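You operate a simulated robot arm through the tools that you are given. There is no shell and no other tool.

The job below is to be done with a simulated robot arm. You get a single attempt, and the scene is never put back.

JOB
Put things in order on the door side top. At the end: the green pod stands where the blue pod stood; the purple round nozzle is in the red bucket; the blue pod stands where the pink sponge stood; the pink sponge from the door side top stands where the purple round nozzle stood; whatever was shut is shut again. Leave all else as you found it, and nothing knocked over.

It is judged by the outcome, as a careful person would: the job done as asked, and still so three seconds after it is handed in. It fails if anything else is knocked over, pushed out of place, dropped, spilled or broken.

ROBOT AND FRAMES
A 6-joint arm with a two-finger parallel gripper, fixed in place. Base frame: the origin is on the floor under the middle of its stand, x ahead of it, y to its left, z up; the work surface is at about z = 92. Lengths are in cm, angles in degrees, forces in N, time in s.
With the tool pointing down near the work surface it reaches from about 22 to 62 cm from the base axis. Its first joint turns from -66.0 to 66.0 degrees. Payload 2.7 kg.
The tool frame sits at the grasp point between the pads (the TCP): z along the fingers, y along the line on which they close. The tips reach 2.3 cm beyond it. Largest opening 9.4 cm; finger width 3.8, thickness 1; the body of the gripper, 5.4 by 9.6 cm, starts 3.9 cm behind the TCP.
Orientation is that of the tool frame in the base frame, as a unit quaternion [x, y, z, w]. With the fingers straight down and closing along the base's y, the tool's x points along the base's -x, its y along +y and its z along -z.

CONTROLS
- The arm moves only by the tool step_arm. Its argument "steps" is a list of rows, each a list of 7 numbers: the opening, from 0 (shut) to 1 (fully open), then the shift along the base's x, y, z in cm, then the turn, a rotation vector about the base's x, y, z in rad. In form: [[gripper, tx, ty, tz, rx, ry, rz], ...]. A call has 1 to 20 rows; each row is the pose to reach, as a shift and turn from the pose commanded when the call began. Rows are played at 5 a second. More than 5 cm and 8.6 degrees between two rows, or a gripper value outside its range, and nothing of the call is played. A pose out of reach is approached as far as the arm can. The call stops where the force on the tool passes 40 N (or 10 N more than at its start, if that is more) or the arm is blocked; 0.2 s more then pass. Each finger travels about 4.5 cm/s and halts on what it meets, pressing with about 37 N; the grip force reading is that of the motor and also rises with nothing between the fingers. The clock runs only during rows and for 0.2 s after the last one: add rows that repeat a pose to give the fingers time. It gives the time, the measured TCP pose, the force on the tool (base axes), the opening and the grip force at its end, in the units of the frame above (readings bear some noise), with the torque about the TCP (base axes, N m) and any sound that the robot's microphone picked up.
- Cameras (640 x 400 px; columns grow to the right, rows downward): "scene" is fixed at [7.15, -42.85, 142.47]; the picture's right is [0.75, -0.66, 0.00], its down [-0.22, -0.25, -0.94] and it looks along [0.63, 0.71, -0.33] (base axes); focal length 318 px, centre (320, 200). "wrist" rides on the gripper at [8.6, 1.6, -7.5] in the tool frame; the picture's right is [-0.18, 0.98, 0.00], its down [-0.58, -0.11, -0.81] and it looks along [-0.79, -0.15, 0.59] (tool axes); focal length 243 px, centre (320, 200). There is no depth. A picture from a camera that has moved, and an enlarged one, comes with that camera's place and axes in the base frame and with its lens. The place of the scene camera against the robot may be out by one fixed shift of up to 1.2 cm in any direction.
- grab_frame(camera): a new picture of that camera. The clock stands still meanwhile.
- close_up(camera, box): a new picture of the part [left, top, right, bottom] of that camera's present view, enlarged. The clock stands still meanwhile.
- job_done(): hands the job in; it is judged then, once.

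Nothing tells you positions but the pictures and the camera data. Unless the task says otherwise, let go and move clear before handing in.

The tools are called after "Emit:" by a JSON object that holds its "method" and its "body". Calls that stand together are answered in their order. step_arm: Moves the arm, as the interface text tells. Its arguments: {"type":"object","properties":{"steps":{"type":"array"}},"required":["steps"]} The other tools are called the same way: grab_frame (camera) takes a picture; close_up (camera, box) takes an enlarged picture of a part of a camera's view; job_done () hands the job in.

At the start:

```text
t: 0.0
position: [29.32, 1.81, 132.28]
tool_rot: [0.0, 1.0, -0.001, 0.001]
ft_force: [0.3, 0.2, 1.3]
torque: [-0.02, 0.01, -0.03]
width: 9.41
grasp_force: 0.0
```

scene: 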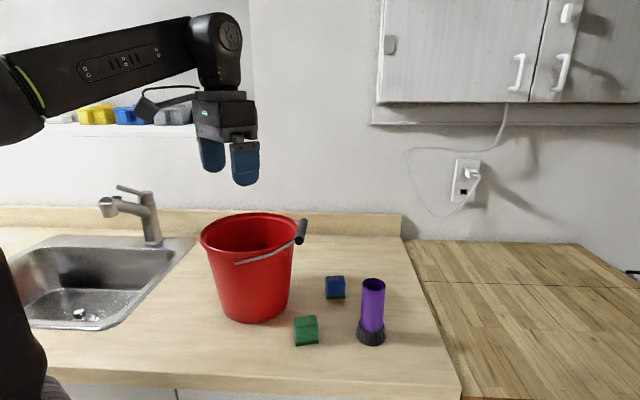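
wrist: 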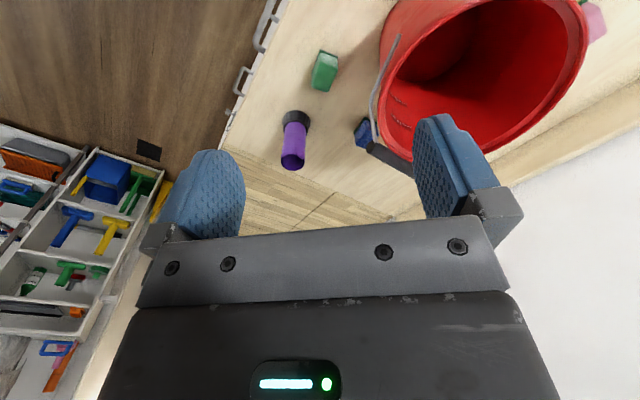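

I see the red bucket on the counter with the green pod, blue pod and purple nozzle near it; something pink shows behind the bucket in the wrist view. I'll take closer pictures before moving.

Emit:
{"method": "close_up", "body": {"camera": "scene", "box": [180, 190, 420, 360]}}

Emit:
{"method": "close_up", "body": {"camera": "wrist", "box": [220, 0, 640, 220]}}

Emit:
{"method": "grab_frame", "body": {"camera": "wrist"}}

```text
2.35 times, centred on (300, 275) of scene
camera zoom: at [7.15, -42.85, 142.47], right [0.75, -0.66, 0.0], down [-0.22, -0.25, -0.94], along [0.63, 0.71, -0.33], focal length 748 px, centre (367, 24)
```

zoom: 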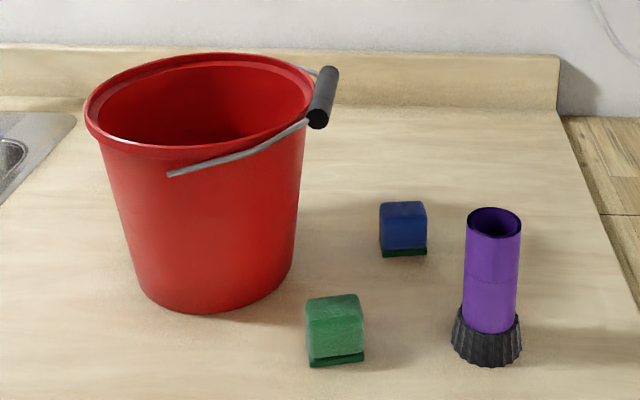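

```text
1.52 times, centred on (430, 110) of wrist
camera zoom: at [20.61, 3.37, 139.62], right [0.18, 0.98, 0.0], down [0.58, -0.11, 0.81], along [0.79, -0.15, -0.59], focal length 370 px, centre (152, 337)
```

zoom: 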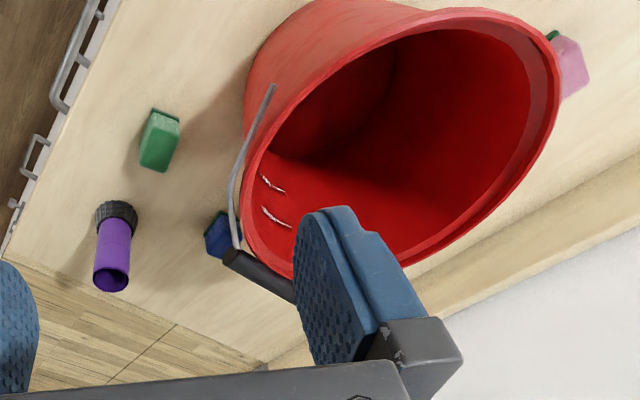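

```text
taken
camera wrist: at [20.61, 3.37, 139.62], right [0.18, 0.98, 0.0], down [0.58, -0.11, 0.81], along [0.79, -0.15, -0.59], focal length 243 px, centre (320, 200)
```

wrist: 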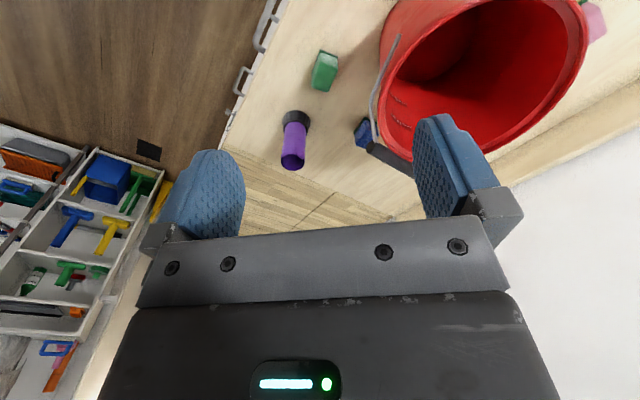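

The blue pod looks to be near (57, 6), the green pod near (42, 0), the nozzle near (51, -9) and the bucket near (40, 18). The pink sponge is behind the bucket, near (42, 43). I'll yaw the wrist left, staying high, to see the sponge and bucket better.

Emit:
{"method": "step_arm", "body": {"steps": [[1, 0, 0, 1, 0, 0, 0.14], [1, 0, 0, 2, 0, 0, 0.28], [1, 0, 0, 3, 0, 0, 0.42], [1, 0, 0, 4, 0, 0, 0.56], [1, 0, 0, 5, 0, 0, 0.7]]}}

Emit:
{"method": "grab_frame", "body": {"camera": "wrist"}}

Emit:
{"method": "grab_frame", "body": {"camera": "scene"}}

```text
t: 1.2
position: [29.2, 1.72, 136.17]
tool_rot: [-0.343, 0.939, -0.002, 0.002]
ft_force: [0.1, 0.0, 0.3]
torque: [-0.01, -0.03, -0.02]
width: 9.4
grasp_force: 0.1
out of reach, approached as far as the arm can: row 5
```

```text
taken
camera wrist: at [21.51, -2.65, 143.58], right [-0.49, 0.87, 0.0], down [0.51, 0.29, 0.81], along [0.7, 0.4, -0.59], focal length 243 px, centre (320, 200)
```

wrist: 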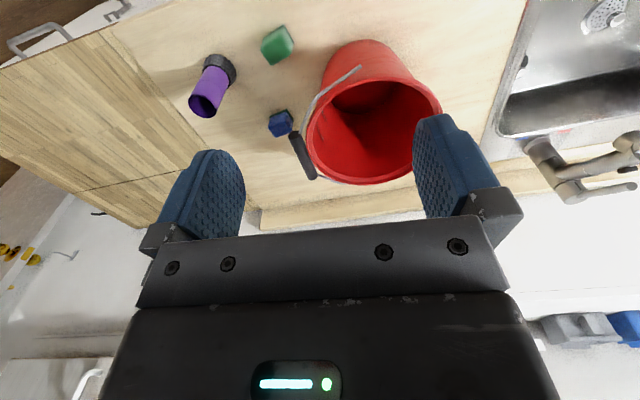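

```text
taken
```

scene: 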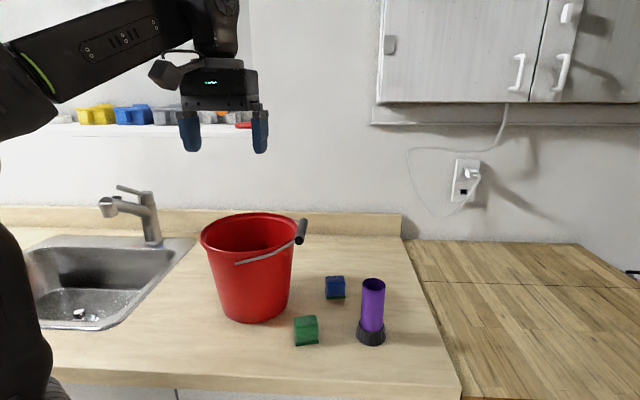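

The bucket hides the sponge from here. I'll stay high and move the hand to the left to look behind the bucket.

Emit:
{"method": "step_arm", "body": {"steps": [[1, 0, 4, -1, 0, 0, 0], [1, -1, 8, -2, 0, 0, 0], [1, -2, 12, -3, 0, 0, 0], [1, -3, 16, -3, 0, 0, 0], [1, -4, 20, -3, 0, 0, 0], [1, -4, 24, -3, 0, 0, 0]]}}

Emit:
{"method": "grab_frame", "body": {"camera": "wrist"}}

Emit:
{"method": "grab_frame", "body": {"camera": "scene"}}

```text
t: 2.6
position: [25.3, 25.62, 133.29]
tool_rot: [-0.342, 0.94, -0.001, 0.001]
ft_force: [0.4, 0.4, -0.3]
torque: [0.0, -0.02, 0.0]
width: 9.36
grasp_force: 0.1
```

```text
taken
camera wrist: at [17.56, 21.31, 140.73], right [-0.49, 0.87, 0.0], down [0.51, 0.29, 0.81], along [0.7, 0.4, -0.59], focal length 243 px, centre (320, 200)
```

wrist: 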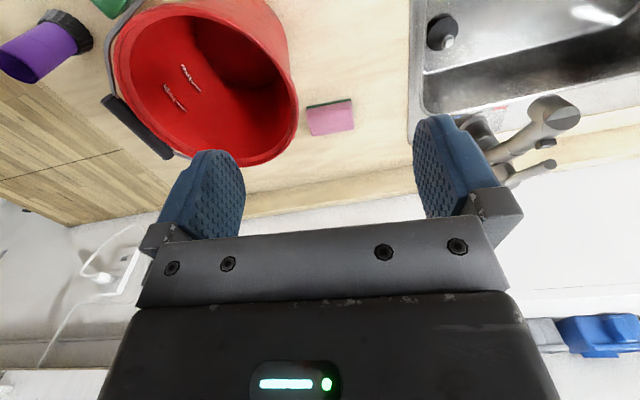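

```text
taken
```

scene: 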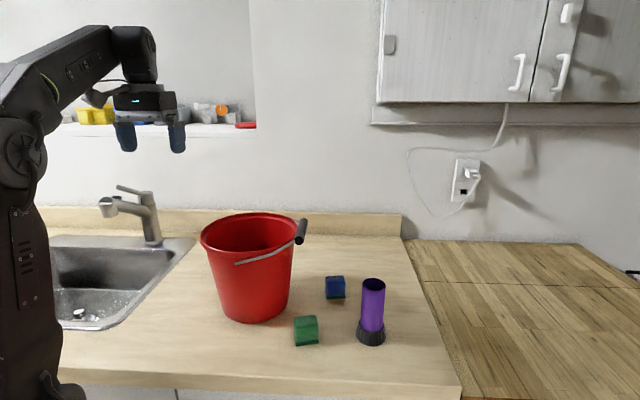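

Emit:
{"method": "close_up", "body": {"camera": "wrist", "box": [270, 60, 390, 160]}}

Emit:
{"method": "close_up", "body": {"camera": "wrist", "box": [0, 0, 320, 180]}}

```text
4.00 times, centred on (330, 110) of wrist
camera zoom: at [17.56, 21.31, 140.73], right [-0.49, 0.87, 0.0], down [0.51, 0.29, 0.81], along [0.7, 0.4, -0.59], focal length 970 px, centre (280, 560)
```

zoom: 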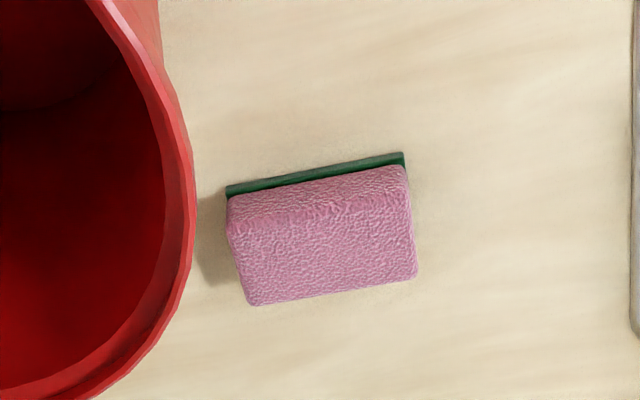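

```text
2.00 times, centred on (160, 90) of wrist
camera zoom: at [17.56, 21.31, 140.73], right [-0.49, 0.87, 0.0], down [0.51, 0.29, 0.81], along [0.7, 0.4, -0.59], focal length 485 px, centre (640, 420)
```

zoom: 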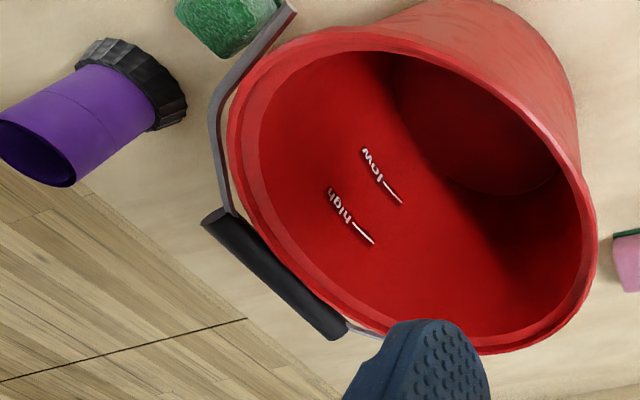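

The sponge lies flat, pink side up with its green pad underneath. Its centre is at about (45, 40), and its long side runs across the radial direction. The bucket centre is about (40, 18.5) with the rim near z 112. Next I'll go back right and look closely at the nozzle and pods.

Emit:
{"method": "step_arm", "body": {"steps": [[1, 0, -4, 0, 0, 0, -0.1], [1, 0, -8, 0, 0, 0, -0.2], [1, 0, -12, 0, 0, 0, -0.3], [1, 1, -16, 0, 0, 0, -0.4], [1, 1, -20, 0, 0, 0, -0.5], [1, 2, -24, -1, 0, 0, -0.6], [1, 3, -28, -3, 0, 0, -0.7], [1, 4, -31, -6, 0, 0, -0.7], [1, 5, -33, -10, 0, 0, -0.7]]}}

Emit:
{"method": "grab_frame", "body": {"camera": "wrist"}}

Emit:
{"method": "grab_frame", "body": {"camera": "scene"}}

```text
t: 4.6
position: [30.1, -7.23, 123.13]
tool_rot: [0.0, 1.0, 0.0, 0.0]
ft_force: [-0.2, -0.5, 0.3]
torque: [0.01, 0.0, 0.01]
width: 9.43
grasp_force: 0.0
```

```text
taken
camera wrist: at [21.36, -5.59, 130.49], right [0.18, 0.98, 0.0], down [0.58, -0.11, 0.81], along [0.79, -0.15, -0.59], focal length 243 px, centre (320, 200)
```

wrist: 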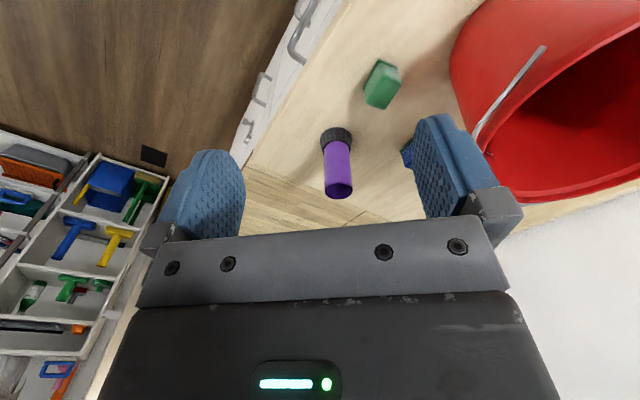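

```text
taken
```

scene: 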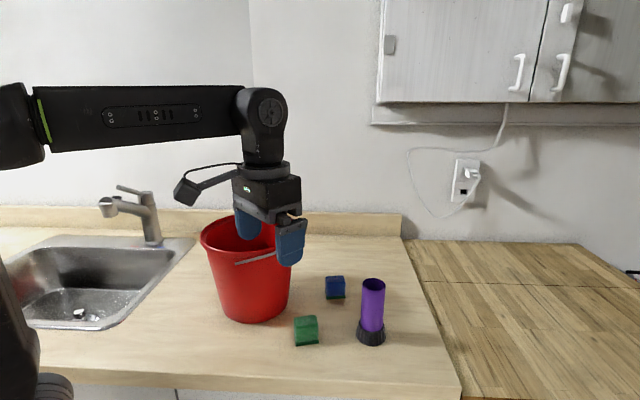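

Now I'll zoom in on the nozzle and the two pods to pin down their positions.

Emit:
{"method": "close_up", "body": {"camera": "wrist", "box": [300, 40, 420, 215]}}

Emit:
{"method": "close_up", "body": {"camera": "scene", "box": [280, 260, 400, 355]}}

```text
2.29 times, centred on (360, 128) of wrist
camera zoom: at [21.36, -5.59, 130.49], right [0.18, 0.98, 0.0], down [0.58, -0.11, 0.81], along [0.79, -0.15, -0.59], focal length 555 px, centre (229, 366)
```

zoom: 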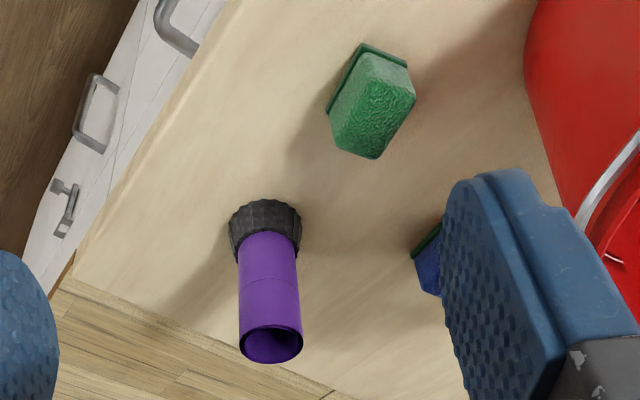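

```text
4.21 times, centred on (340, 308) of scene
camera zoom: at [7.15, -42.85, 142.47], right [0.75, -0.66, 0.0], down [-0.22, -0.25, -0.94], along [0.63, 0.71, -0.33], focal length 1338 px, centre (236, -253)
```

zoom: 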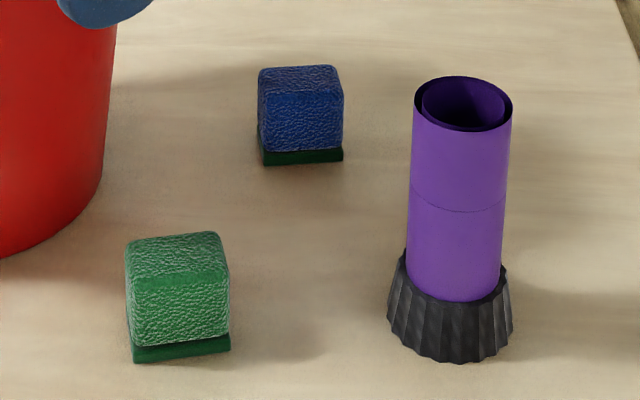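

The wrist view puts the nozzle at about (53.5, -8.3) with its top near z 105, and the green pod at about (43, 0.3). The scene camera seems shifted by 1 to 2 cm. I'll move nearer to the nozzle, above its height, for a better fix.

Emit:
{"method": "step_arm", "body": {"steps": [[1, 3, 0, -1, 0, 0, 0], [1, 6, -0.3, -3, 0, 0, 0], [1, 9, -0.6, -5, 0, 0, 0], [1, 12, -0.9, -6, 0, 0, 0], [1, 14, -1, -7, 0, 0, 0], [1, 14, -1, -7, 0, 0, 0]]}}

Emit:
{"method": "grab_frame", "body": {"camera": "wrist"}}

Emit:
{"method": "grab_frame", "body": {"camera": "scene"}}

```text
t: 6.0
position: [44.21, -8.18, 116.25]
tool_rot: [0.0, 1.0, -0.001, 0.001]
ft_force: [-0.9, -0.7, 0.1]
torque: [-0.02, -0.01, 0.01]
width: 9.4
grasp_force: 0.1
```

```text
taken
camera wrist: at [35.54, -6.61, 123.59], right [0.18, 0.98, 0.0], down [0.58, -0.11, 0.81], along [0.79, -0.15, -0.59], focal length 243 px, centre (320, 200)
```

wrist: 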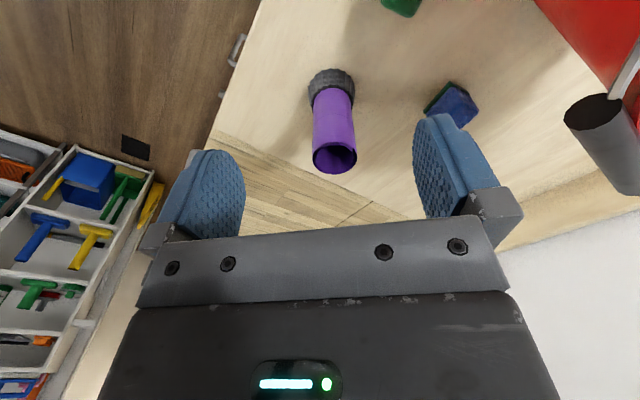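

```text
taken
```

scene: 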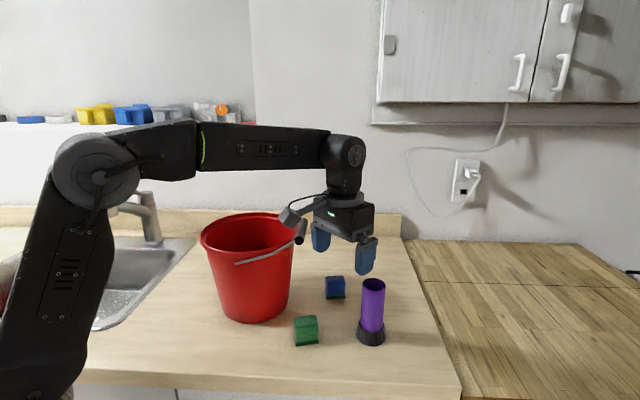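

The nozzle is confirmed at about (53.6, -8.3) with its top at z 104.7. I'll zoom in on the blue pod, which is partly visible here.

Emit:
{"method": "close_up", "body": {"camera": "wrist", "box": [400, 60, 500, 140]}}

Emit:
{"method": "close_up", "body": {"camera": "wrist", "box": [290, 50, 390, 190]}}

```text
5.00 times, centred on (450, 100) of wrist
camera zoom: at [35.54, -6.61, 123.59], right [0.18, 0.98, 0.0], down [0.58, -0.11, 0.81], along [0.79, -0.15, -0.59], focal length 1213 px, centre (-330, 700)
```

zoom: 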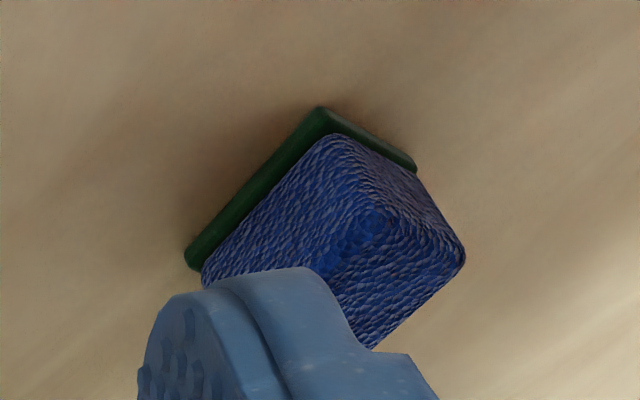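

```text
2.86 times, centred on (340, 120) of wrist
camera zoom: at [35.54, -6.61, 123.59], right [0.18, 0.98, 0.0], down [0.58, -0.11, 0.81], along [0.79, -0.15, -0.59], focal length 693 px, centre (263, 429)
```

zoom: 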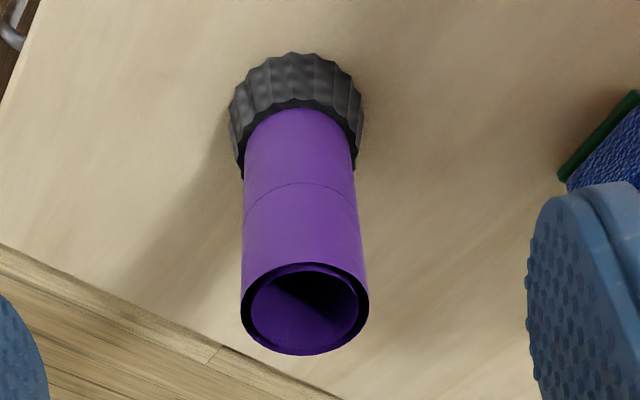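

The nozzle centre is at (53.7, -8.3) and its tube is about 4.7 cm wide. The blue pod centre is at about (58.2, 7.4). I'll go above the nozzle and come straight down around its tube.

Emit:
{"method": "step_arm", "body": {"steps": [[1, 3, 0, 0, 0, 0, 0], [1, 6, -0.1, -1, 0, 0, 0], [1, 9.5, -0.1, -2, 0, 0, 0], [1, 9.5, -0.1, -4, 0, 0, 0], [1, 9.5, -0.1, -6, 0, 0, 0], [1, 9.5, -0.1, -6, 0, 0, 0]]}}

Emit:
{"method": "grab_frame", "body": {"camera": "wrist"}}

Emit:
{"method": "grab_frame", "body": {"camera": "scene"}}

```text
t: 7.4
position: [53.93, -8.3, 110.19]
tool_rot: [0.001, 1.0, -0.001, 0.002]
ft_force: [0.8, -0.2, 0.4]
torque: [0.0, 0.0, 0.01]
width: 9.42
grasp_force: 0.0
```

```text
taken
camera wrist: at [45.18, -6.73, 117.6], right [0.18, 0.98, 0.0], down [0.58, -0.11, 0.81], along [0.79, -0.15, -0.59], focal length 243 px, centre (320, 200)
```

wrist: 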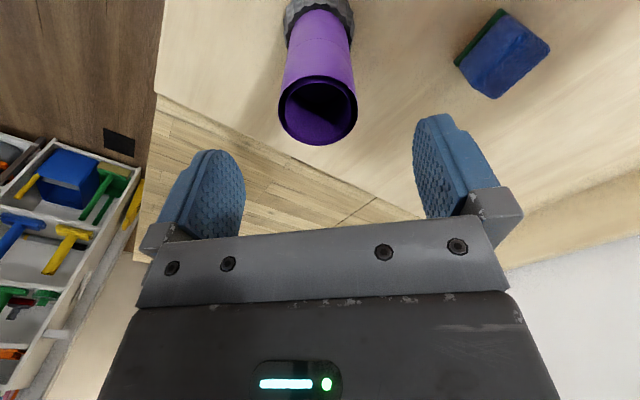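

```text
taken
```

scene: 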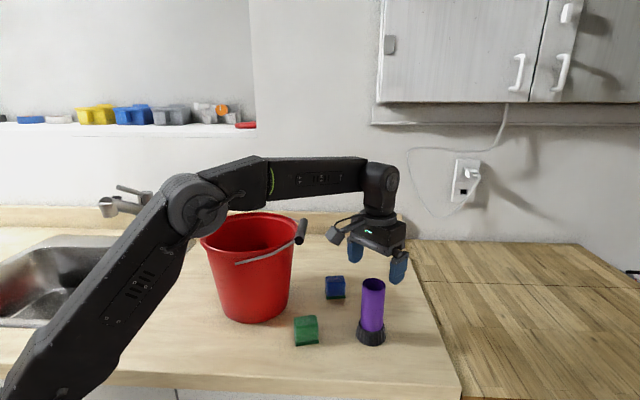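

The nozzle is centred between the fingers. I'll go down to about z 102.5 and close on the tube.

Emit:
{"method": "step_arm", "body": {"steps": [[1, -0.2, -0.1, -2, 0, 0, 0], [1, -0.3, -0.1, -4, 0, 0, 0], [1, -0.3, -0.1, -6, 0, 0, 0], [1, -0.3, -0.1, -7.6, 0, 0, 0], [1, -0.3, -0.1, -7.6, 0, 0, 0], [0.7, -0.3, -0.1, -7.6, 0, 0, 0], [0.5, -0.3, -0.1, -7.6, 0, 0, 0], [0.3, -0.3, -0.1, -7.6, 0, 0, 0], [0.3, -0.3, -0.1, -7.6, 0, 0, 0], [0.3, -0.3, -0.1, -7.6, 0, 0, 0], [0.3, -0.3, -0.1, -7.6, 0, 0, 0]]}}

Emit:
{"method": "grab_frame", "body": {"camera": "scene"}}

Emit:
{"method": "grab_frame", "body": {"camera": "wrist"}}

```text
t: 9.8
position: [53.55, -8.44, 102.68]
tool_rot: [0.0, 1.0, -0.001, 0.0]
ft_force: [-0.2, 0.0, 0.5]
torque: [0.04, 0.01, -0.01]
width: 4.7
grasp_force: 37.2
```

```text
taken
```

scene: 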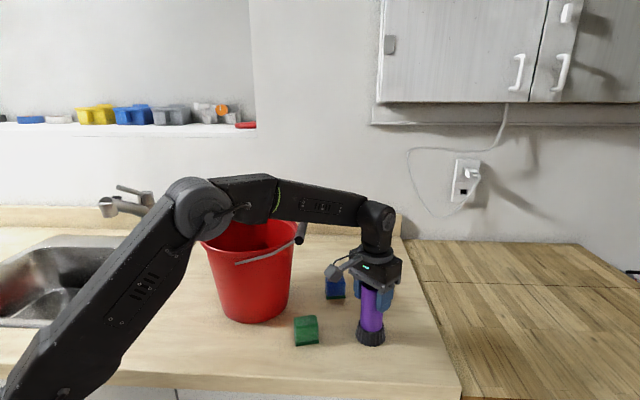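

```text
taken
camera wrist: at [44.86, -6.82, 110.04], right [0.18, 0.98, 0.0], down [0.58, -0.11, 0.81], along [0.79, -0.15, -0.59], focal length 243 px, centre (320, 200)
```

wrist: 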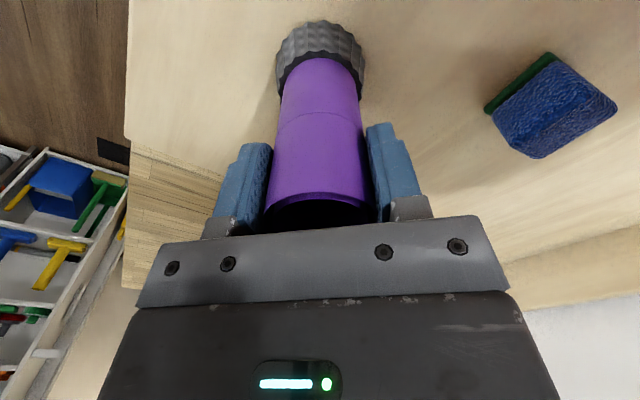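

The grip is firm at 4.7 cm on the tube. The nozzle stood at (53.5, -8.4), which I'll remember for the sponge. I'll lift gently, then draw back towards the base while rising.

Emit:
{"method": "step_arm", "body": {"steps": [[0.3, 0, 0, 1, 0, 0, 0], [0.3, 0, 0, 2.5, 0, 0, 0], [0.3, 0, 0, 4.5, 0, 0, 0], [0.3, -1, 0, 6.5, 0, 0, 0], [0.3, -4, 0, 8.5, 0, 0, 0], [0.3, -7.5, 0.5, 10.5, 0, 0, 0], [0.3, -11, 1.5, 13, 0, 0, 0], [0.3, -14.5, 3, 16, 0, 0, 0], [0.3, -18, 4, 19, 0, 0, 0], [0.3, -21, 5, 22, 0, 0, 0], [0.3, -23.5, 6.5, 25, 0, 0, 0], [0.3, -24.5, 8, 26.5, 0, 0, 0], [0.3, -24.5, 8, 26.5, 0, 0, 0]]}}

Emit:
{"method": "grab_frame", "body": {"camera": "scene"}}

Emit:
{"method": "grab_frame", "body": {"camera": "wrist"}}

```text
t: 12.6
position: [28.92, -0.55, 129.34]
tool_rot: [0.001, 1.0, -0.001, 0.001]
ft_force: [-0.8, -0.1, -1.9]
torque: [-0.01, -0.06, -0.03]
width: 4.68
grasp_force: 37.3
```

```text
taken
```

scene: 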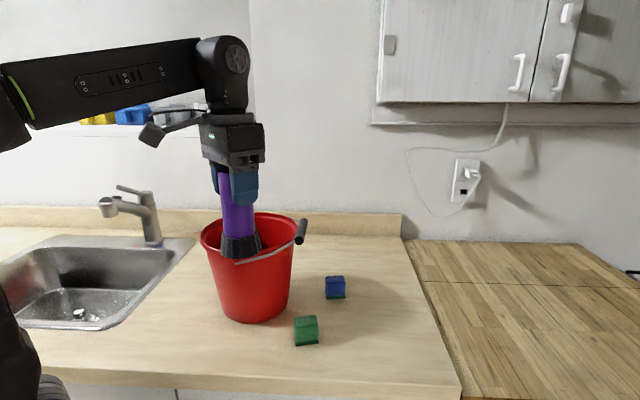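

```text
taken
camera wrist: at [20.3, 1.13, 136.71], right [0.19, 0.98, 0.0], down [0.58, -0.11, 0.81], along [0.79, -0.15, -0.59], focal length 243 px, centre (320, 200)
```

wrist: 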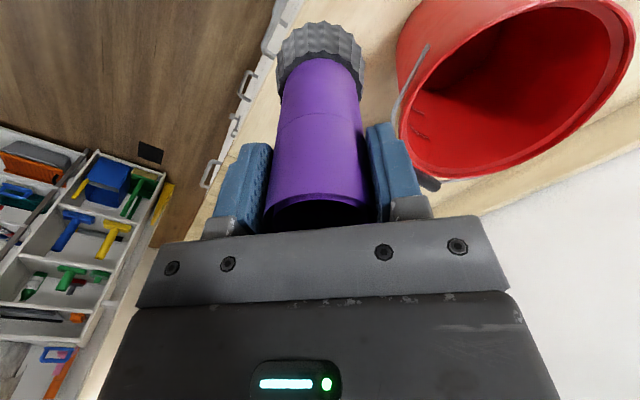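

The nozzle is held upright and clear of the bucket. I'll turn the wrist toward the bucket to locate the rim exactly.

Emit:
{"method": "step_arm", "body": {"steps": [[0.3, 0, 0, 0, 0, 0, 0.12], [0.3, 0, 0.5, 0, 0, 0, 0.24], [0.3, 0, 1, 0, 0, 0, 0.36], [0.3, 0, 1, 0, 0, 0, 0.44], [0.3, 0, 1, 0, 0, 0, 0.44]]}}

Emit:
{"method": "grab_frame", "body": {"camera": "wrist"}}

Emit:
{"method": "close_up", "body": {"camera": "wrist", "box": [300, 0, 600, 200]}}

```text
t: 13.8
position: [29.09, 0.51, 129.19]
tool_rot: [-0.219, 0.976, -0.001, 0.0]
ft_force: [0.3, 0.2, -1.2]
torque: [0.0, 0.01, -0.01]
width: 4.7
grasp_force: 37.2
```

```text
taken
camera wrist: at [20.42, -1.71, 136.59], right [-0.25, 0.97, 0.0], down [0.57, 0.15, 0.81], along [0.78, 0.2, -0.59], focal length 243 px, centre (320, 200)
```

wrist: 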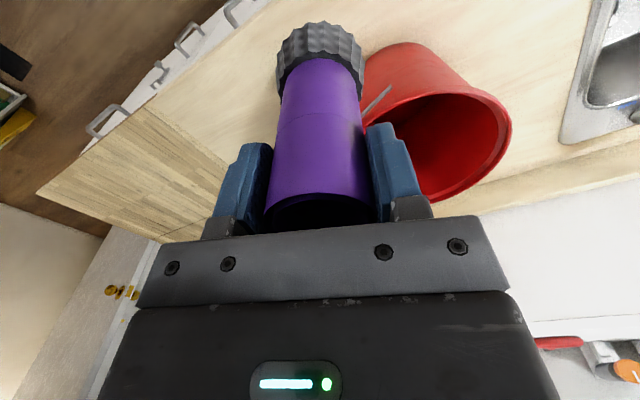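

```text
2.00 times, centred on (450, 100) of wrist
camera zoom: at [20.42, -1.71, 136.59], right [-0.25, 0.97, 0.0], down [0.57, 0.15, 0.81], along [0.78, 0.2, -0.59], focal length 485 px, centre (60, 400)
```

zoom: 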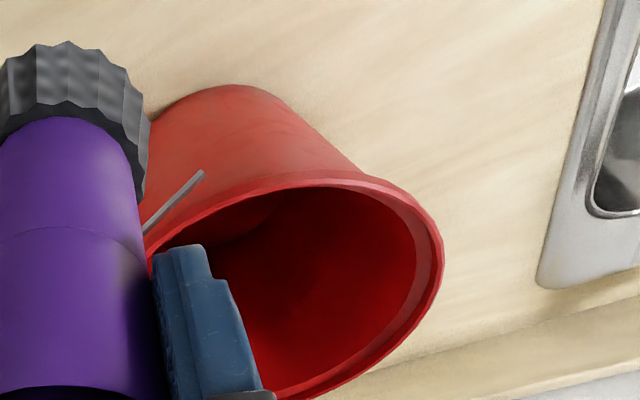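

The bucket rim centre comes out at (40.0, 18.7), with rim radius about 10.7 at z 112.5, and two views agree. I'll carry the nozzle over the rim on the base side, away from the handle grip, and start lowering it inside.

Emit:
{"method": "step_arm", "body": {"steps": [[0.3, 0, 4, 0, 0, 0, 0], [0.3, 0, 8, 0, 0, 0, 0], [0.3, 0.5, 11.5, 0, 0, 0, 0], [0.3, 3, 13.5, 0, 0, 0, 0], [0.3, 6, 15.5, -0.8, 0, 0, 0], [0.3, 9, 17, -2.5, 0, 0, 0], [0.3, 10.5, 17.9, -5, 0, 0, 0], [0.3, 12, 18.7, -8, 0, 0, 0], [0.3, 13.6, 19.5, -10, 0, 0, 0], [0.3, 13.6, 19.5, -10, 0, 0, 0]]}}

Emit:
{"method": "grab_frame", "body": {"camera": "scene"}}

Emit:
{"method": "grab_frame", "body": {"camera": "wrist"}}

```text
t: 16.0
position: [42.5, 19.91, 119.22]
tool_rot: [-0.218, 0.976, -0.001, 0.0]
ft_force: [-0.1, 0.1, -1.5]
torque: [-0.03, -0.05, 0.0]
width: 4.68
grasp_force: 37.0
```

```text
taken
```

scene: 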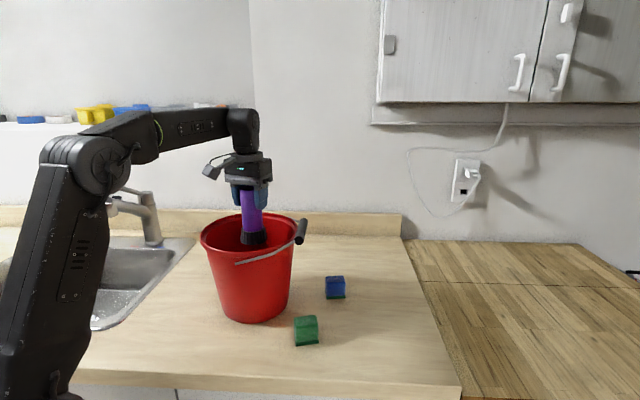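

```text
taken
camera wrist: at [33.94, 17.7, 126.5], right [-0.25, 0.97, 0.0], down [0.57, 0.15, 0.81], along [0.78, 0.2, -0.59], focal length 243 px, centre (320, 200)
```

wrist: 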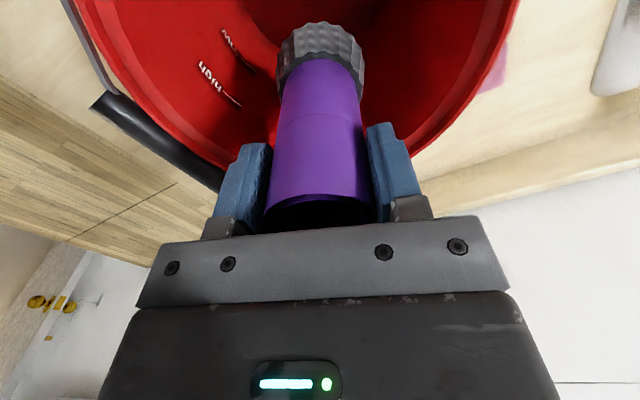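

The nozzle is inside the rim and the lateral centring looks good. I'll lower it further and watch the camera arm and the force.

Emit:
{"method": "step_arm", "body": {"steps": [[0.3, 0.2, 0.1, -2, 0, 0, 0], [0.3, 0.2, 0.1, -4, 0, 0, 0], [0.3, 0.2, 0.1, -6, 0, 0, 0], [0.3, 0.2, 0.1, -8, 0, 0, 0], [0.3, 0.2, 0.1, -10, 0, 0, 0], [0.3, 0.2, 0.1, -12, 0, 0, 0], [0.3, 0.2, 0.1, -12, 0, 0, 0]]}}

Emit:
{"method": "grab_frame", "body": {"camera": "scene"}}

Emit:
{"method": "grab_frame", "body": {"camera": "wrist"}}

```text
t: 17.6
position: [42.81, 20.31, 107.16]
tool_rot: [-0.219, 0.976, -0.001, 0.001]
ft_force: [0.2, 0.0, -1.8]
torque: [0.0, 0.02, 0.0]
width: 4.75
grasp_force: 37.0
```

```text
taken
```

scene: 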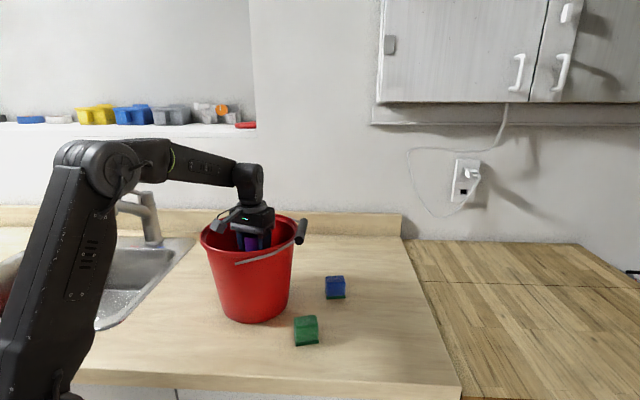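

```text
taken
camera wrist: at [34.29, 18.04, 114.54], right [-0.25, 0.97, 0.0], down [0.57, 0.15, 0.81], along [0.78, 0.2, -0.59], focal length 243 px, centre (320, 200)
```

wrist: 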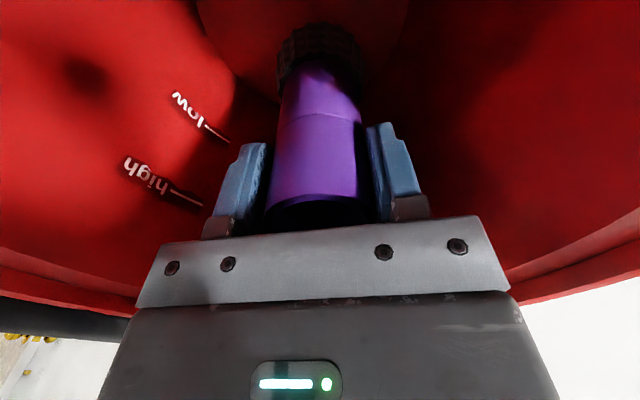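

Emit:
{"method": "close_up", "body": {"camera": "scene", "box": [190, 150, 320, 260]}}

Emit:
{"method": "close_up", "body": {"camera": "wrist", "box": [180, 0, 460, 180]}}

```text
3.64 times, centred on (255, 205) of scene
camera zoom: at [7.15, -42.85, 142.47], right [0.75, -0.66, 0.0], down [-0.22, -0.25, -0.94], along [0.63, 0.71, -0.33], focal length 1156 px, centre (556, 182)
```

zoom: 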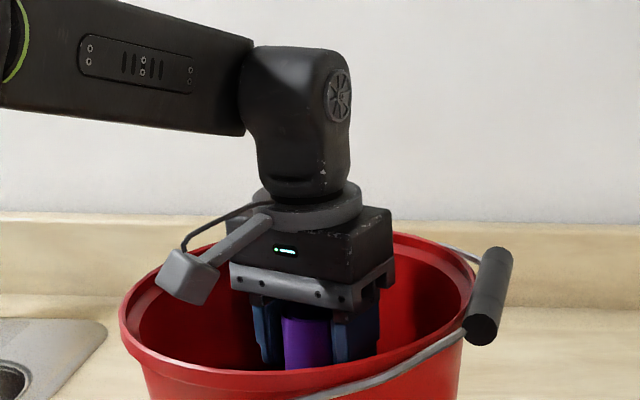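

```text
2.22 times, centred on (320, 90) of wrist
camera zoom: at [34.29, 18.04, 114.54], right [-0.25, 0.97, 0.0], down [0.57, 0.15, 0.81], along [0.78, 0.2, -0.59], focal length 539 px, centre (320, 444)
```

zoom: 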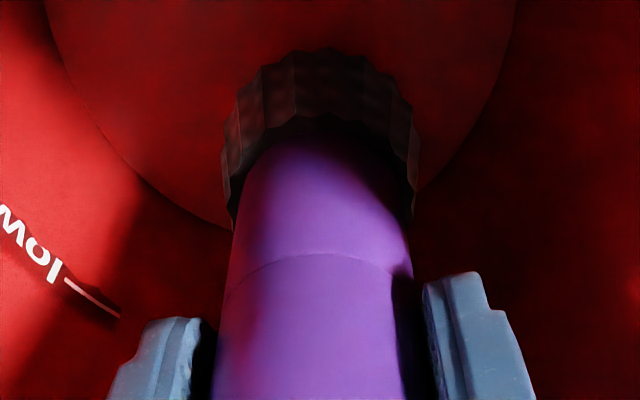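

The nozzle is over the bucket floor, whose centre is about (40.6, 18.4) with radius 7.5, and there is clearance all round. I'll lower it in small steps until it touches.

Emit:
{"method": "step_arm", "body": {"steps": [[0.3, 0, -0.3, -1, 0, 0, 0], [0.3, 0, -0.3, -2, 0, 0, 0], [0.3, 0, -0.3, -2.5, 0, 0, 0], [0.3, 0, -0.3, -2.8, 0, 0, 0], [0.3, 0, -0.3, -2.8, 0, 0, 0]]}}

Emit:
{"method": "close_up", "body": {"camera": "scene", "box": [190, 150, 320, 260]}}

```text
t: 18.8
position: [42.75, 19.83, 104.41]
tool_rot: [-0.218, 0.976, -0.001, 0.0]
ft_force: [-0.4, 0.0, -1.6]
torque: [0.03, 0.04, -0.02]
width: 4.69
grasp_force: 37.3
```

```text
3.64 times, centred on (255, 205) of scene
camera zoom: at [7.15, -42.85, 142.47], right [0.75, -0.66, 0.0], down [-0.22, -0.25, -0.94], along [0.63, 0.71, -0.33], focal length 1156 px, centre (556, 182)
```

zoom: 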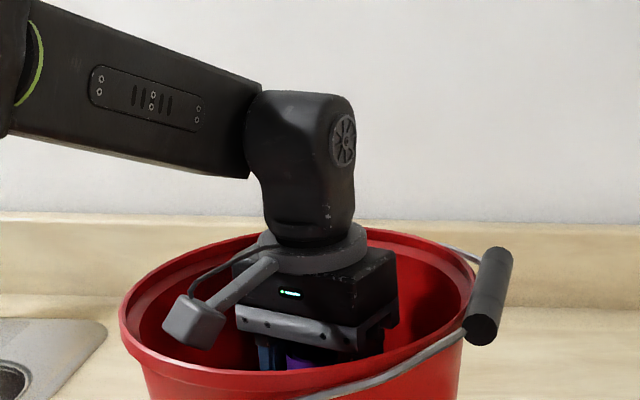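

Emit:
{"method": "step_arm", "body": {"steps": [[0.3, 0, 0, -0.3, 0, 0, 0], [0.3, 0, 0, -0.6, 0, 0, 0], [0.3, 0, 0, -0.6, 0, 0, 0]]}}

```text
t: 19.6
position: [42.79, 19.77, 103.77]
tool_rot: [-0.219, 0.976, 0.0, 0.001]
ft_force: [0.4, -0.3, -2.4]
torque: [-0.02, 0.0, -0.01]
width: 4.68
grasp_force: 37.0
```

Emit:
{"method": "step_arm", "body": {"steps": [[0.3, 0, 0, -0.2, 0, 0, 0], [0.3, 0, 0, -0.4, 0, 0, 0], [0.3, 0, 0, -0.4, 0, 0, 0]]}}

Emit:
{"method": "close_up", "body": {"camera": "wrist", "box": [180, 0, 460, 180]}}

```text
t: 20.4
position: [42.74, 19.74, 103.34]
tool_rot: [-0.218, 0.976, -0.001, 0.0]
ft_force: [2.3, 1.0, -1.4]
torque: [0.0, 0.26, 0.04]
width: 4.68
grasp_force: 36.3
```

```text
2.22 times, centred on (320, 90) of wrist
camera zoom: at [34.22, 17.59, 110.77], right [-0.25, 0.97, 0.0], down [0.57, 0.15, 0.81], along [0.78, 0.2, -0.59], focal length 539 px, centre (320, 444)
```

zoom: 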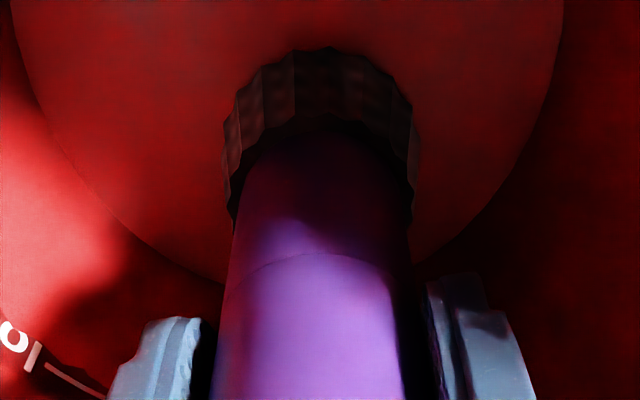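

A small sideways force appeared, probably the camera arm brushing the inside of the rim on the base side. I'll shift the hand outward slightly and re-check the force.

Emit:
{"method": "step_arm", "body": {"steps": [[0.3, 0.0, 0.0, 0.4, 0, 0, 0], [0.3, 0.6, 0.25, 0.4, 0, 0, 0], [0.3, 0.6, 0.25, 0.4, 0, 0, 0]]}}

Emit:
{"method": "close_up", "body": {"camera": "scene", "box": [190, 150, 320, 260]}}

```text
t: 21.2
position: [43.42, 20.1, 103.81]
tool_rot: [-0.219, 0.976, -0.001, 0.001]
ft_force: [-0.1, 0.9, -1.7]
torque: [-0.02, 0.0, 0.03]
width: 4.72
grasp_force: 37.2
```

```text
3.64 times, centred on (255, 205) of scene
camera zoom: at [7.15, -42.85, 142.47], right [0.75, -0.66, 0.0], down [-0.22, -0.25, -0.94], along [0.63, 0.71, -0.33], focal length 1156 px, centre (556, 182)
```

zoom: 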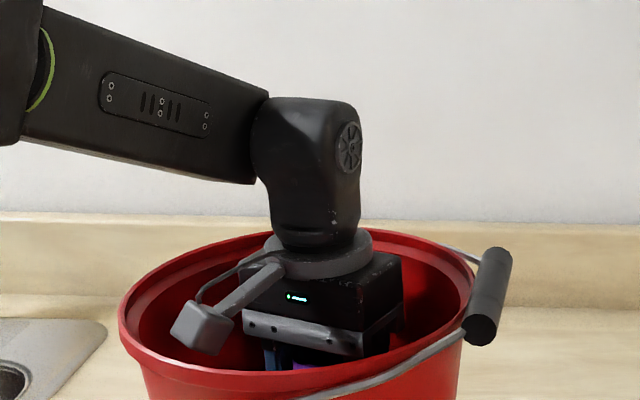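

Emit:
{"method": "step_arm", "body": {"steps": [[0.3, 0, 0, -0.2, 0, 0, 0], [0.3, 0, 0, -0.4, 0, 0, 0], [0.3, 0, 0, -0.4, 0, 0, 0]]}}

```text
t: 22.0
position: [43.23, 20.01, 103.36]
tool_rot: [-0.218, 0.976, -0.001, 0.0]
ft_force: [0.4, 1.1, -2.2]
torque: [0.01, -0.01, 0.01]
width: 4.69
grasp_force: 36.9
```

Emit:
{"method": "step_arm", "body": {"steps": [[0.3, 0, 0, -0.15, 0, 0, 0], [0.3, 0, 0, -0.3, 0, 0, 0], [0.3, 0, 0, -0.3, 0, 0, 0]]}}

```text
t: 22.8
position: [43.36, 20.06, 103.03]
tool_rot: [-0.218, 0.976, -0.001, 0.001]
ft_force: [-4.1, -0.6, 8.9]
torque: [0.01, 0.48, 0.04]
width: 4.69
grasp_force: 37.1
```

The nozzle is resting on the bucket floor. I'll ease the pressure and open the fingers partway.

Emit:
{"method": "step_arm", "body": {"steps": [[0.3, 0, 0, 0.15, 0, 0, 0], [0.5, 0, 0, 0.15, 0, 0, 0], [0.6, 0, 0, 0.15, 0, 0, 0], [0.7, 0, 0, 0.15, 0, 0, 0], [0.72, 0, 0, 0.15, 0, 0, 0], [0.72, 0, 0, 0.15, 0, 0, 0]]}}

Emit:
{"method": "close_up", "body": {"camera": "wrist", "box": [180, 0, 460, 240]}}

```text
t: 24.2
position: [43.3, 20.06, 103.25]
tool_rot: [-0.218, 0.976, -0.002, 0.001]
ft_force: [-0.6, 0.0, -0.2]
torque: [-0.03, -0.01, 0.03]
width: 6.77
grasp_force: 0.0
```

```text
1.67 times, centred on (320, 120) of wrist
camera zoom: at [34.82, 17.88, 110.59], right [-0.25, 0.97, 0.0], down [0.57, 0.15, 0.81], along [0.78, 0.2, -0.59], focal length 404 px, centre (320, 333)
```

zoom: 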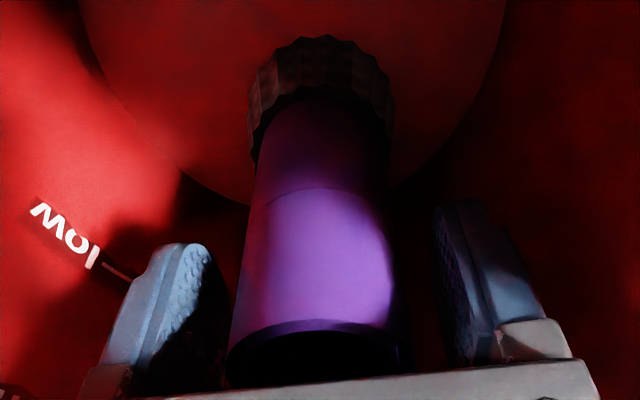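

Released, and the nozzle stands in the bucket. I'll raise the hand straight up out of the bucket.

Emit:
{"method": "step_arm", "body": {"steps": [[0.72, 0, 0, 2, 0, 0, 0], [0.72, 0, 0, 4.5, 0, 0, 0], [0.72, 0, 0, 7, 0, 0, 0], [0.72, 0, 0, 10, 0, 0, 0], [0.72, 0, 0, 13, 0, 0, 0], [0.72, -0.5, -0.3, 16, 0, 0, 0], [0.72, -2.5, -1.2, 18.5, 0, 0, 0], [0.72, -5, -2.5, 21, 0, 0, 0], [0.72, -8, -4, 23, 0, 0, 0], [0.72, -8, -4, 23, 0, 0, 0]]}}

Emit:
{"method": "grab_frame", "body": {"camera": "wrist"}}

Emit:
{"method": "grab_frame", "body": {"camera": "scene"}}

```text
t: 26.4
position: [35.47, 16.01, 126.4]
tool_rot: [-0.218, 0.976, 0.0, 0.0]
ft_force: [1.0, -0.1, -0.2]
torque: [0.01, 0.01, 0.03]
width: 6.78
grasp_force: 0.1
```

```text
taken
camera wrist: at [26.96, 13.83, 133.67], right [-0.25, 0.97, 0.0], down [0.57, 0.15, 0.81], along [0.78, 0.2, -0.59], focal length 243 px, centre (320, 200)
```

wrist: 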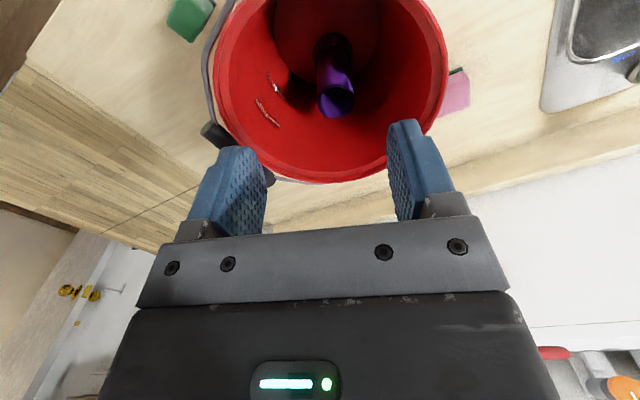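

```text
taken
```

scene: 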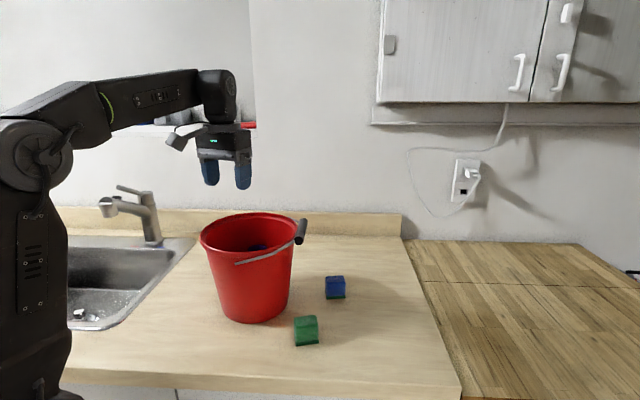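

The nozzle stands in the bucket and the bucket hasn't moved. Now I'll go to the left of the bucket, still high, to fix the sponge's position precisely.

Emit:
{"method": "step_arm", "body": {"steps": [[0.72, -2, 3, 0, 0, 0, 0.1], [0.85, -4, 6.5, 0, 0, 0, 0.2], [1, -5, 10, -1, 0, 0, 0.26], [1, -5, 13, -3, 0, 0, 0.26], [1, -5, 16, -6, 0, 0, 0.26], [1, -5, 18, -9, 0, 0, 0.26], [1, -5, 18, -9, 0, 0, 0.26]]}}

Emit:
{"method": "grab_frame", "body": {"camera": "wrist"}}

Emit:
{"method": "grab_frame", "body": {"camera": "scene"}}

```text
t: 28.0
position: [30.38, 34.01, 117.14]
tool_rot: [-0.343, 0.939, -0.001, 0.001]
ft_force: [-0.6, -0.2, 0.5]
torque: [0.01, -0.02, 0.02]
width: 9.38
grasp_force: 0.1
```

```text
taken
camera wrist: at [22.66, 29.79, 124.52], right [-0.49, 0.87, 0.0], down [0.51, 0.29, 0.81], along [0.7, 0.4, -0.59], focal length 243 px, centre (320, 200)
```

wrist: 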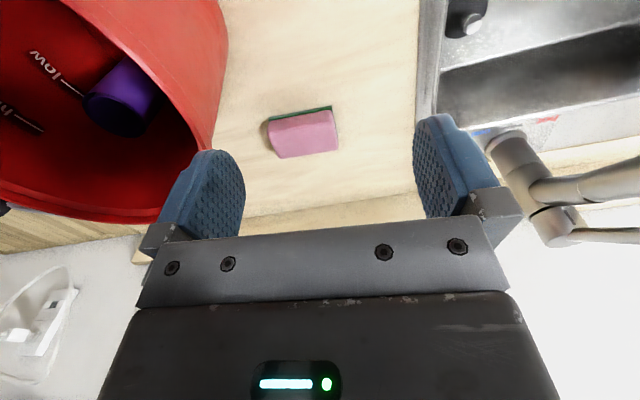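

```text
taken
```

scene: 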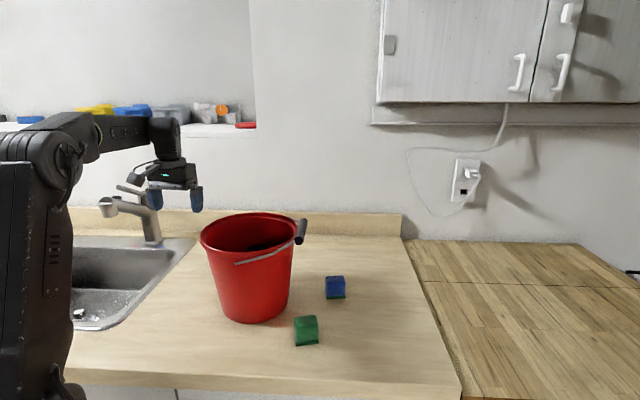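

Emit:
{"method": "close_up", "body": {"camera": "wrist", "box": [240, 80, 360, 180]}}

Emit:
{"method": "close_up", "body": {"camera": "wrist", "box": [400, 80, 640, 260]}}

```text
4.00 times, centred on (300, 130) of wrist
camera zoom: at [22.66, 29.79, 124.52], right [-0.49, 0.87, 0.0], down [0.51, 0.29, 0.81], along [0.7, 0.4, -0.59], focal length 970 px, centre (400, 480)
```

zoom: 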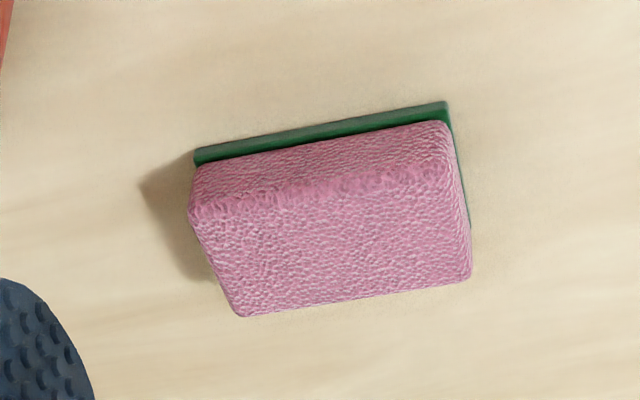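

```text
2.22 times, centred on (520, 170) of wrist
camera zoom: at [22.66, 29.79, 124.52], right [-0.49, 0.87, 0.0], down [0.51, 0.29, 0.81], along [0.7, 0.4, -0.59], focal length 539 px, centre (-124, 267)
```

zoom: 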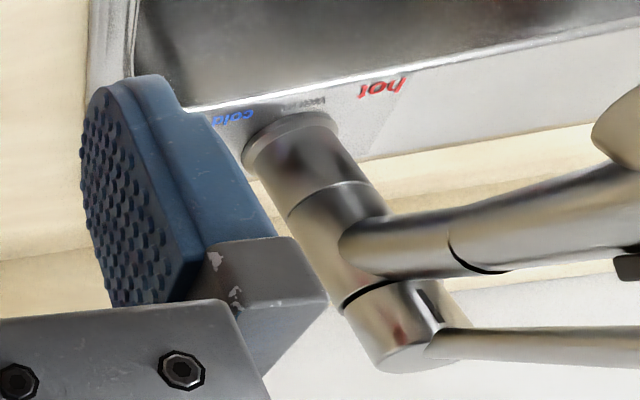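

The sponge is centred at about (45.4, 39.8), 9.8 by 5.6 cm, with its top at z 95.2 and its short side pointing along 42°. I need to close along 42° with the camera away from the bucket, so I'll yaw to about -48° here first.

Emit:
{"method": "step_arm", "body": {"steps": [[1, 0, 0, 0.5, 0, 0, -0.14], [1, 0, 0, 1, 0, 0, -0.28], [1, 0, 0, 1, 0, 0, -0.42], [1, 0, 0, 1, 0, 0, -0.56], [1, 0, 0, 1, 0, 0, -0.7], [1, 0, 0, 1, 0, 0, -0.84], [1, 0, 0, 1, 0, 0, -0.98], [1, 0, 0, 1, 0, 0, -1.12], [1, 0, 0, 1, 0, 0, -1.26], [1, 0, 0, 1, 0, 0, -1.4], [1, 0, 0, 1, 0, 0, -1.537], [1, 0, 0, 1, 0, 0, -1.537]]}}

Emit:
{"method": "grab_frame", "body": {"camera": "scene"}}

Emit:
{"method": "grab_frame", "body": {"camera": "wrist"}}

```text
t: 30.6
position: [30.31, 34.18, 118.18]
tool_rot: [0.407, 0.913, -0.001, 0.001]
ft_force: [-0.9, -0.4, 0.2]
torque: [0.01, 0.01, -0.04]
width: 9.39
grasp_force: 0.1
```

```text
taken
```

scene: 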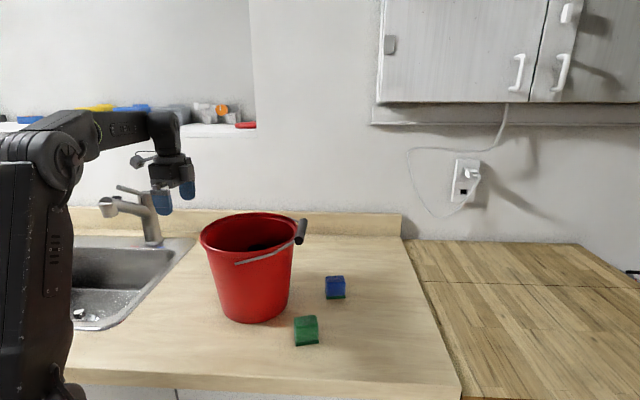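

```text
taken
camera wrist: at [25.8, 41.62, 125.56], right [0.85, 0.52, 0.0], down [0.31, -0.5, 0.81], along [0.42, -0.69, -0.59], focal length 243 px, centre (320, 200)
```

wrist: 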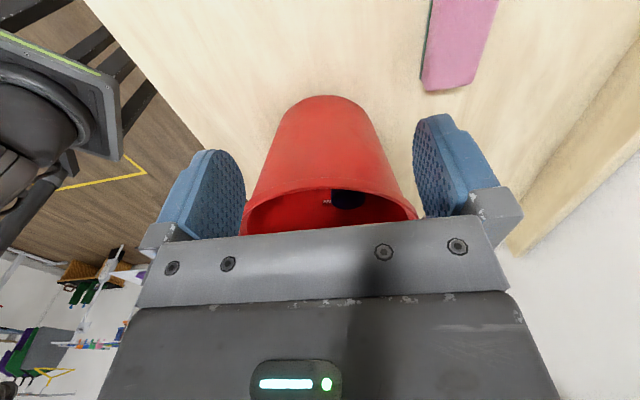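

The yaw is correct. Next I'll tilt the hand about 20° so the wrist leans away from the bucket, then move above the sponge while staying high.

Emit:
{"method": "step_arm", "body": {"steps": [[1, 0, 0, 0, -0.087, -0.078, 0], [1, 0, 0, 0, -0.173, -0.156, 0], [1, 0, 0, 0, -0.26, -0.234, 0], [1, 4, 1.6, -1, -0.26, -0.234, 0], [1, 8, 3.2, -3, -0.26, -0.234, 0], [1, 11.5, 4.7, -5, -0.26, -0.234, 0], [1, 14.8, 5.9, -7, -0.26, -0.234, 0], [1, 14.8, 5.9, -7, -0.26, -0.234, 0]]}}

Emit:
{"method": "grab_frame", "body": {"camera": "scene"}}

Emit:
{"method": "grab_frame", "body": {"camera": "wrist"}}

```text
t: 32.4
position: [45.27, 39.95, 111.13]
tool_rot: [0.4, 0.9, -0.073, 0.159]
ft_force: [-0.1, -0.5, 0.5]
torque: [0.01, -0.01, -0.01]
width: 9.4
grasp_force: 0.1
```

```text
taken
```

scene: 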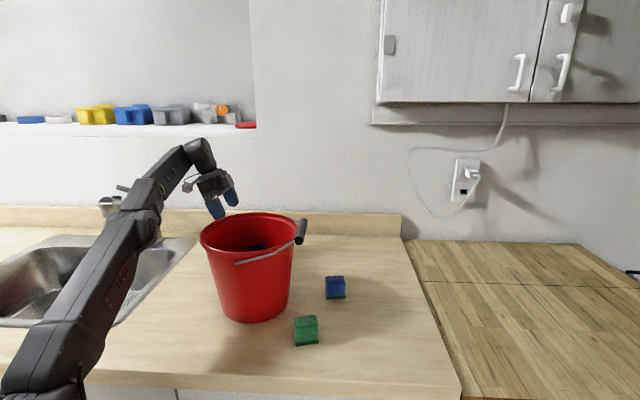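

```text
taken
camera wrist: at [39.18, 49.04, 115.08], right [0.85, 0.53, 0.06], down [0.1, -0.27, 0.96], along [0.52, -0.8, -0.28], focal length 243 px, centre (320, 200)
```

wrist: 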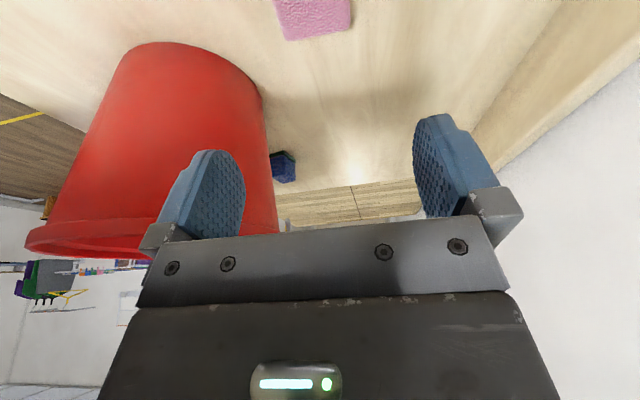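

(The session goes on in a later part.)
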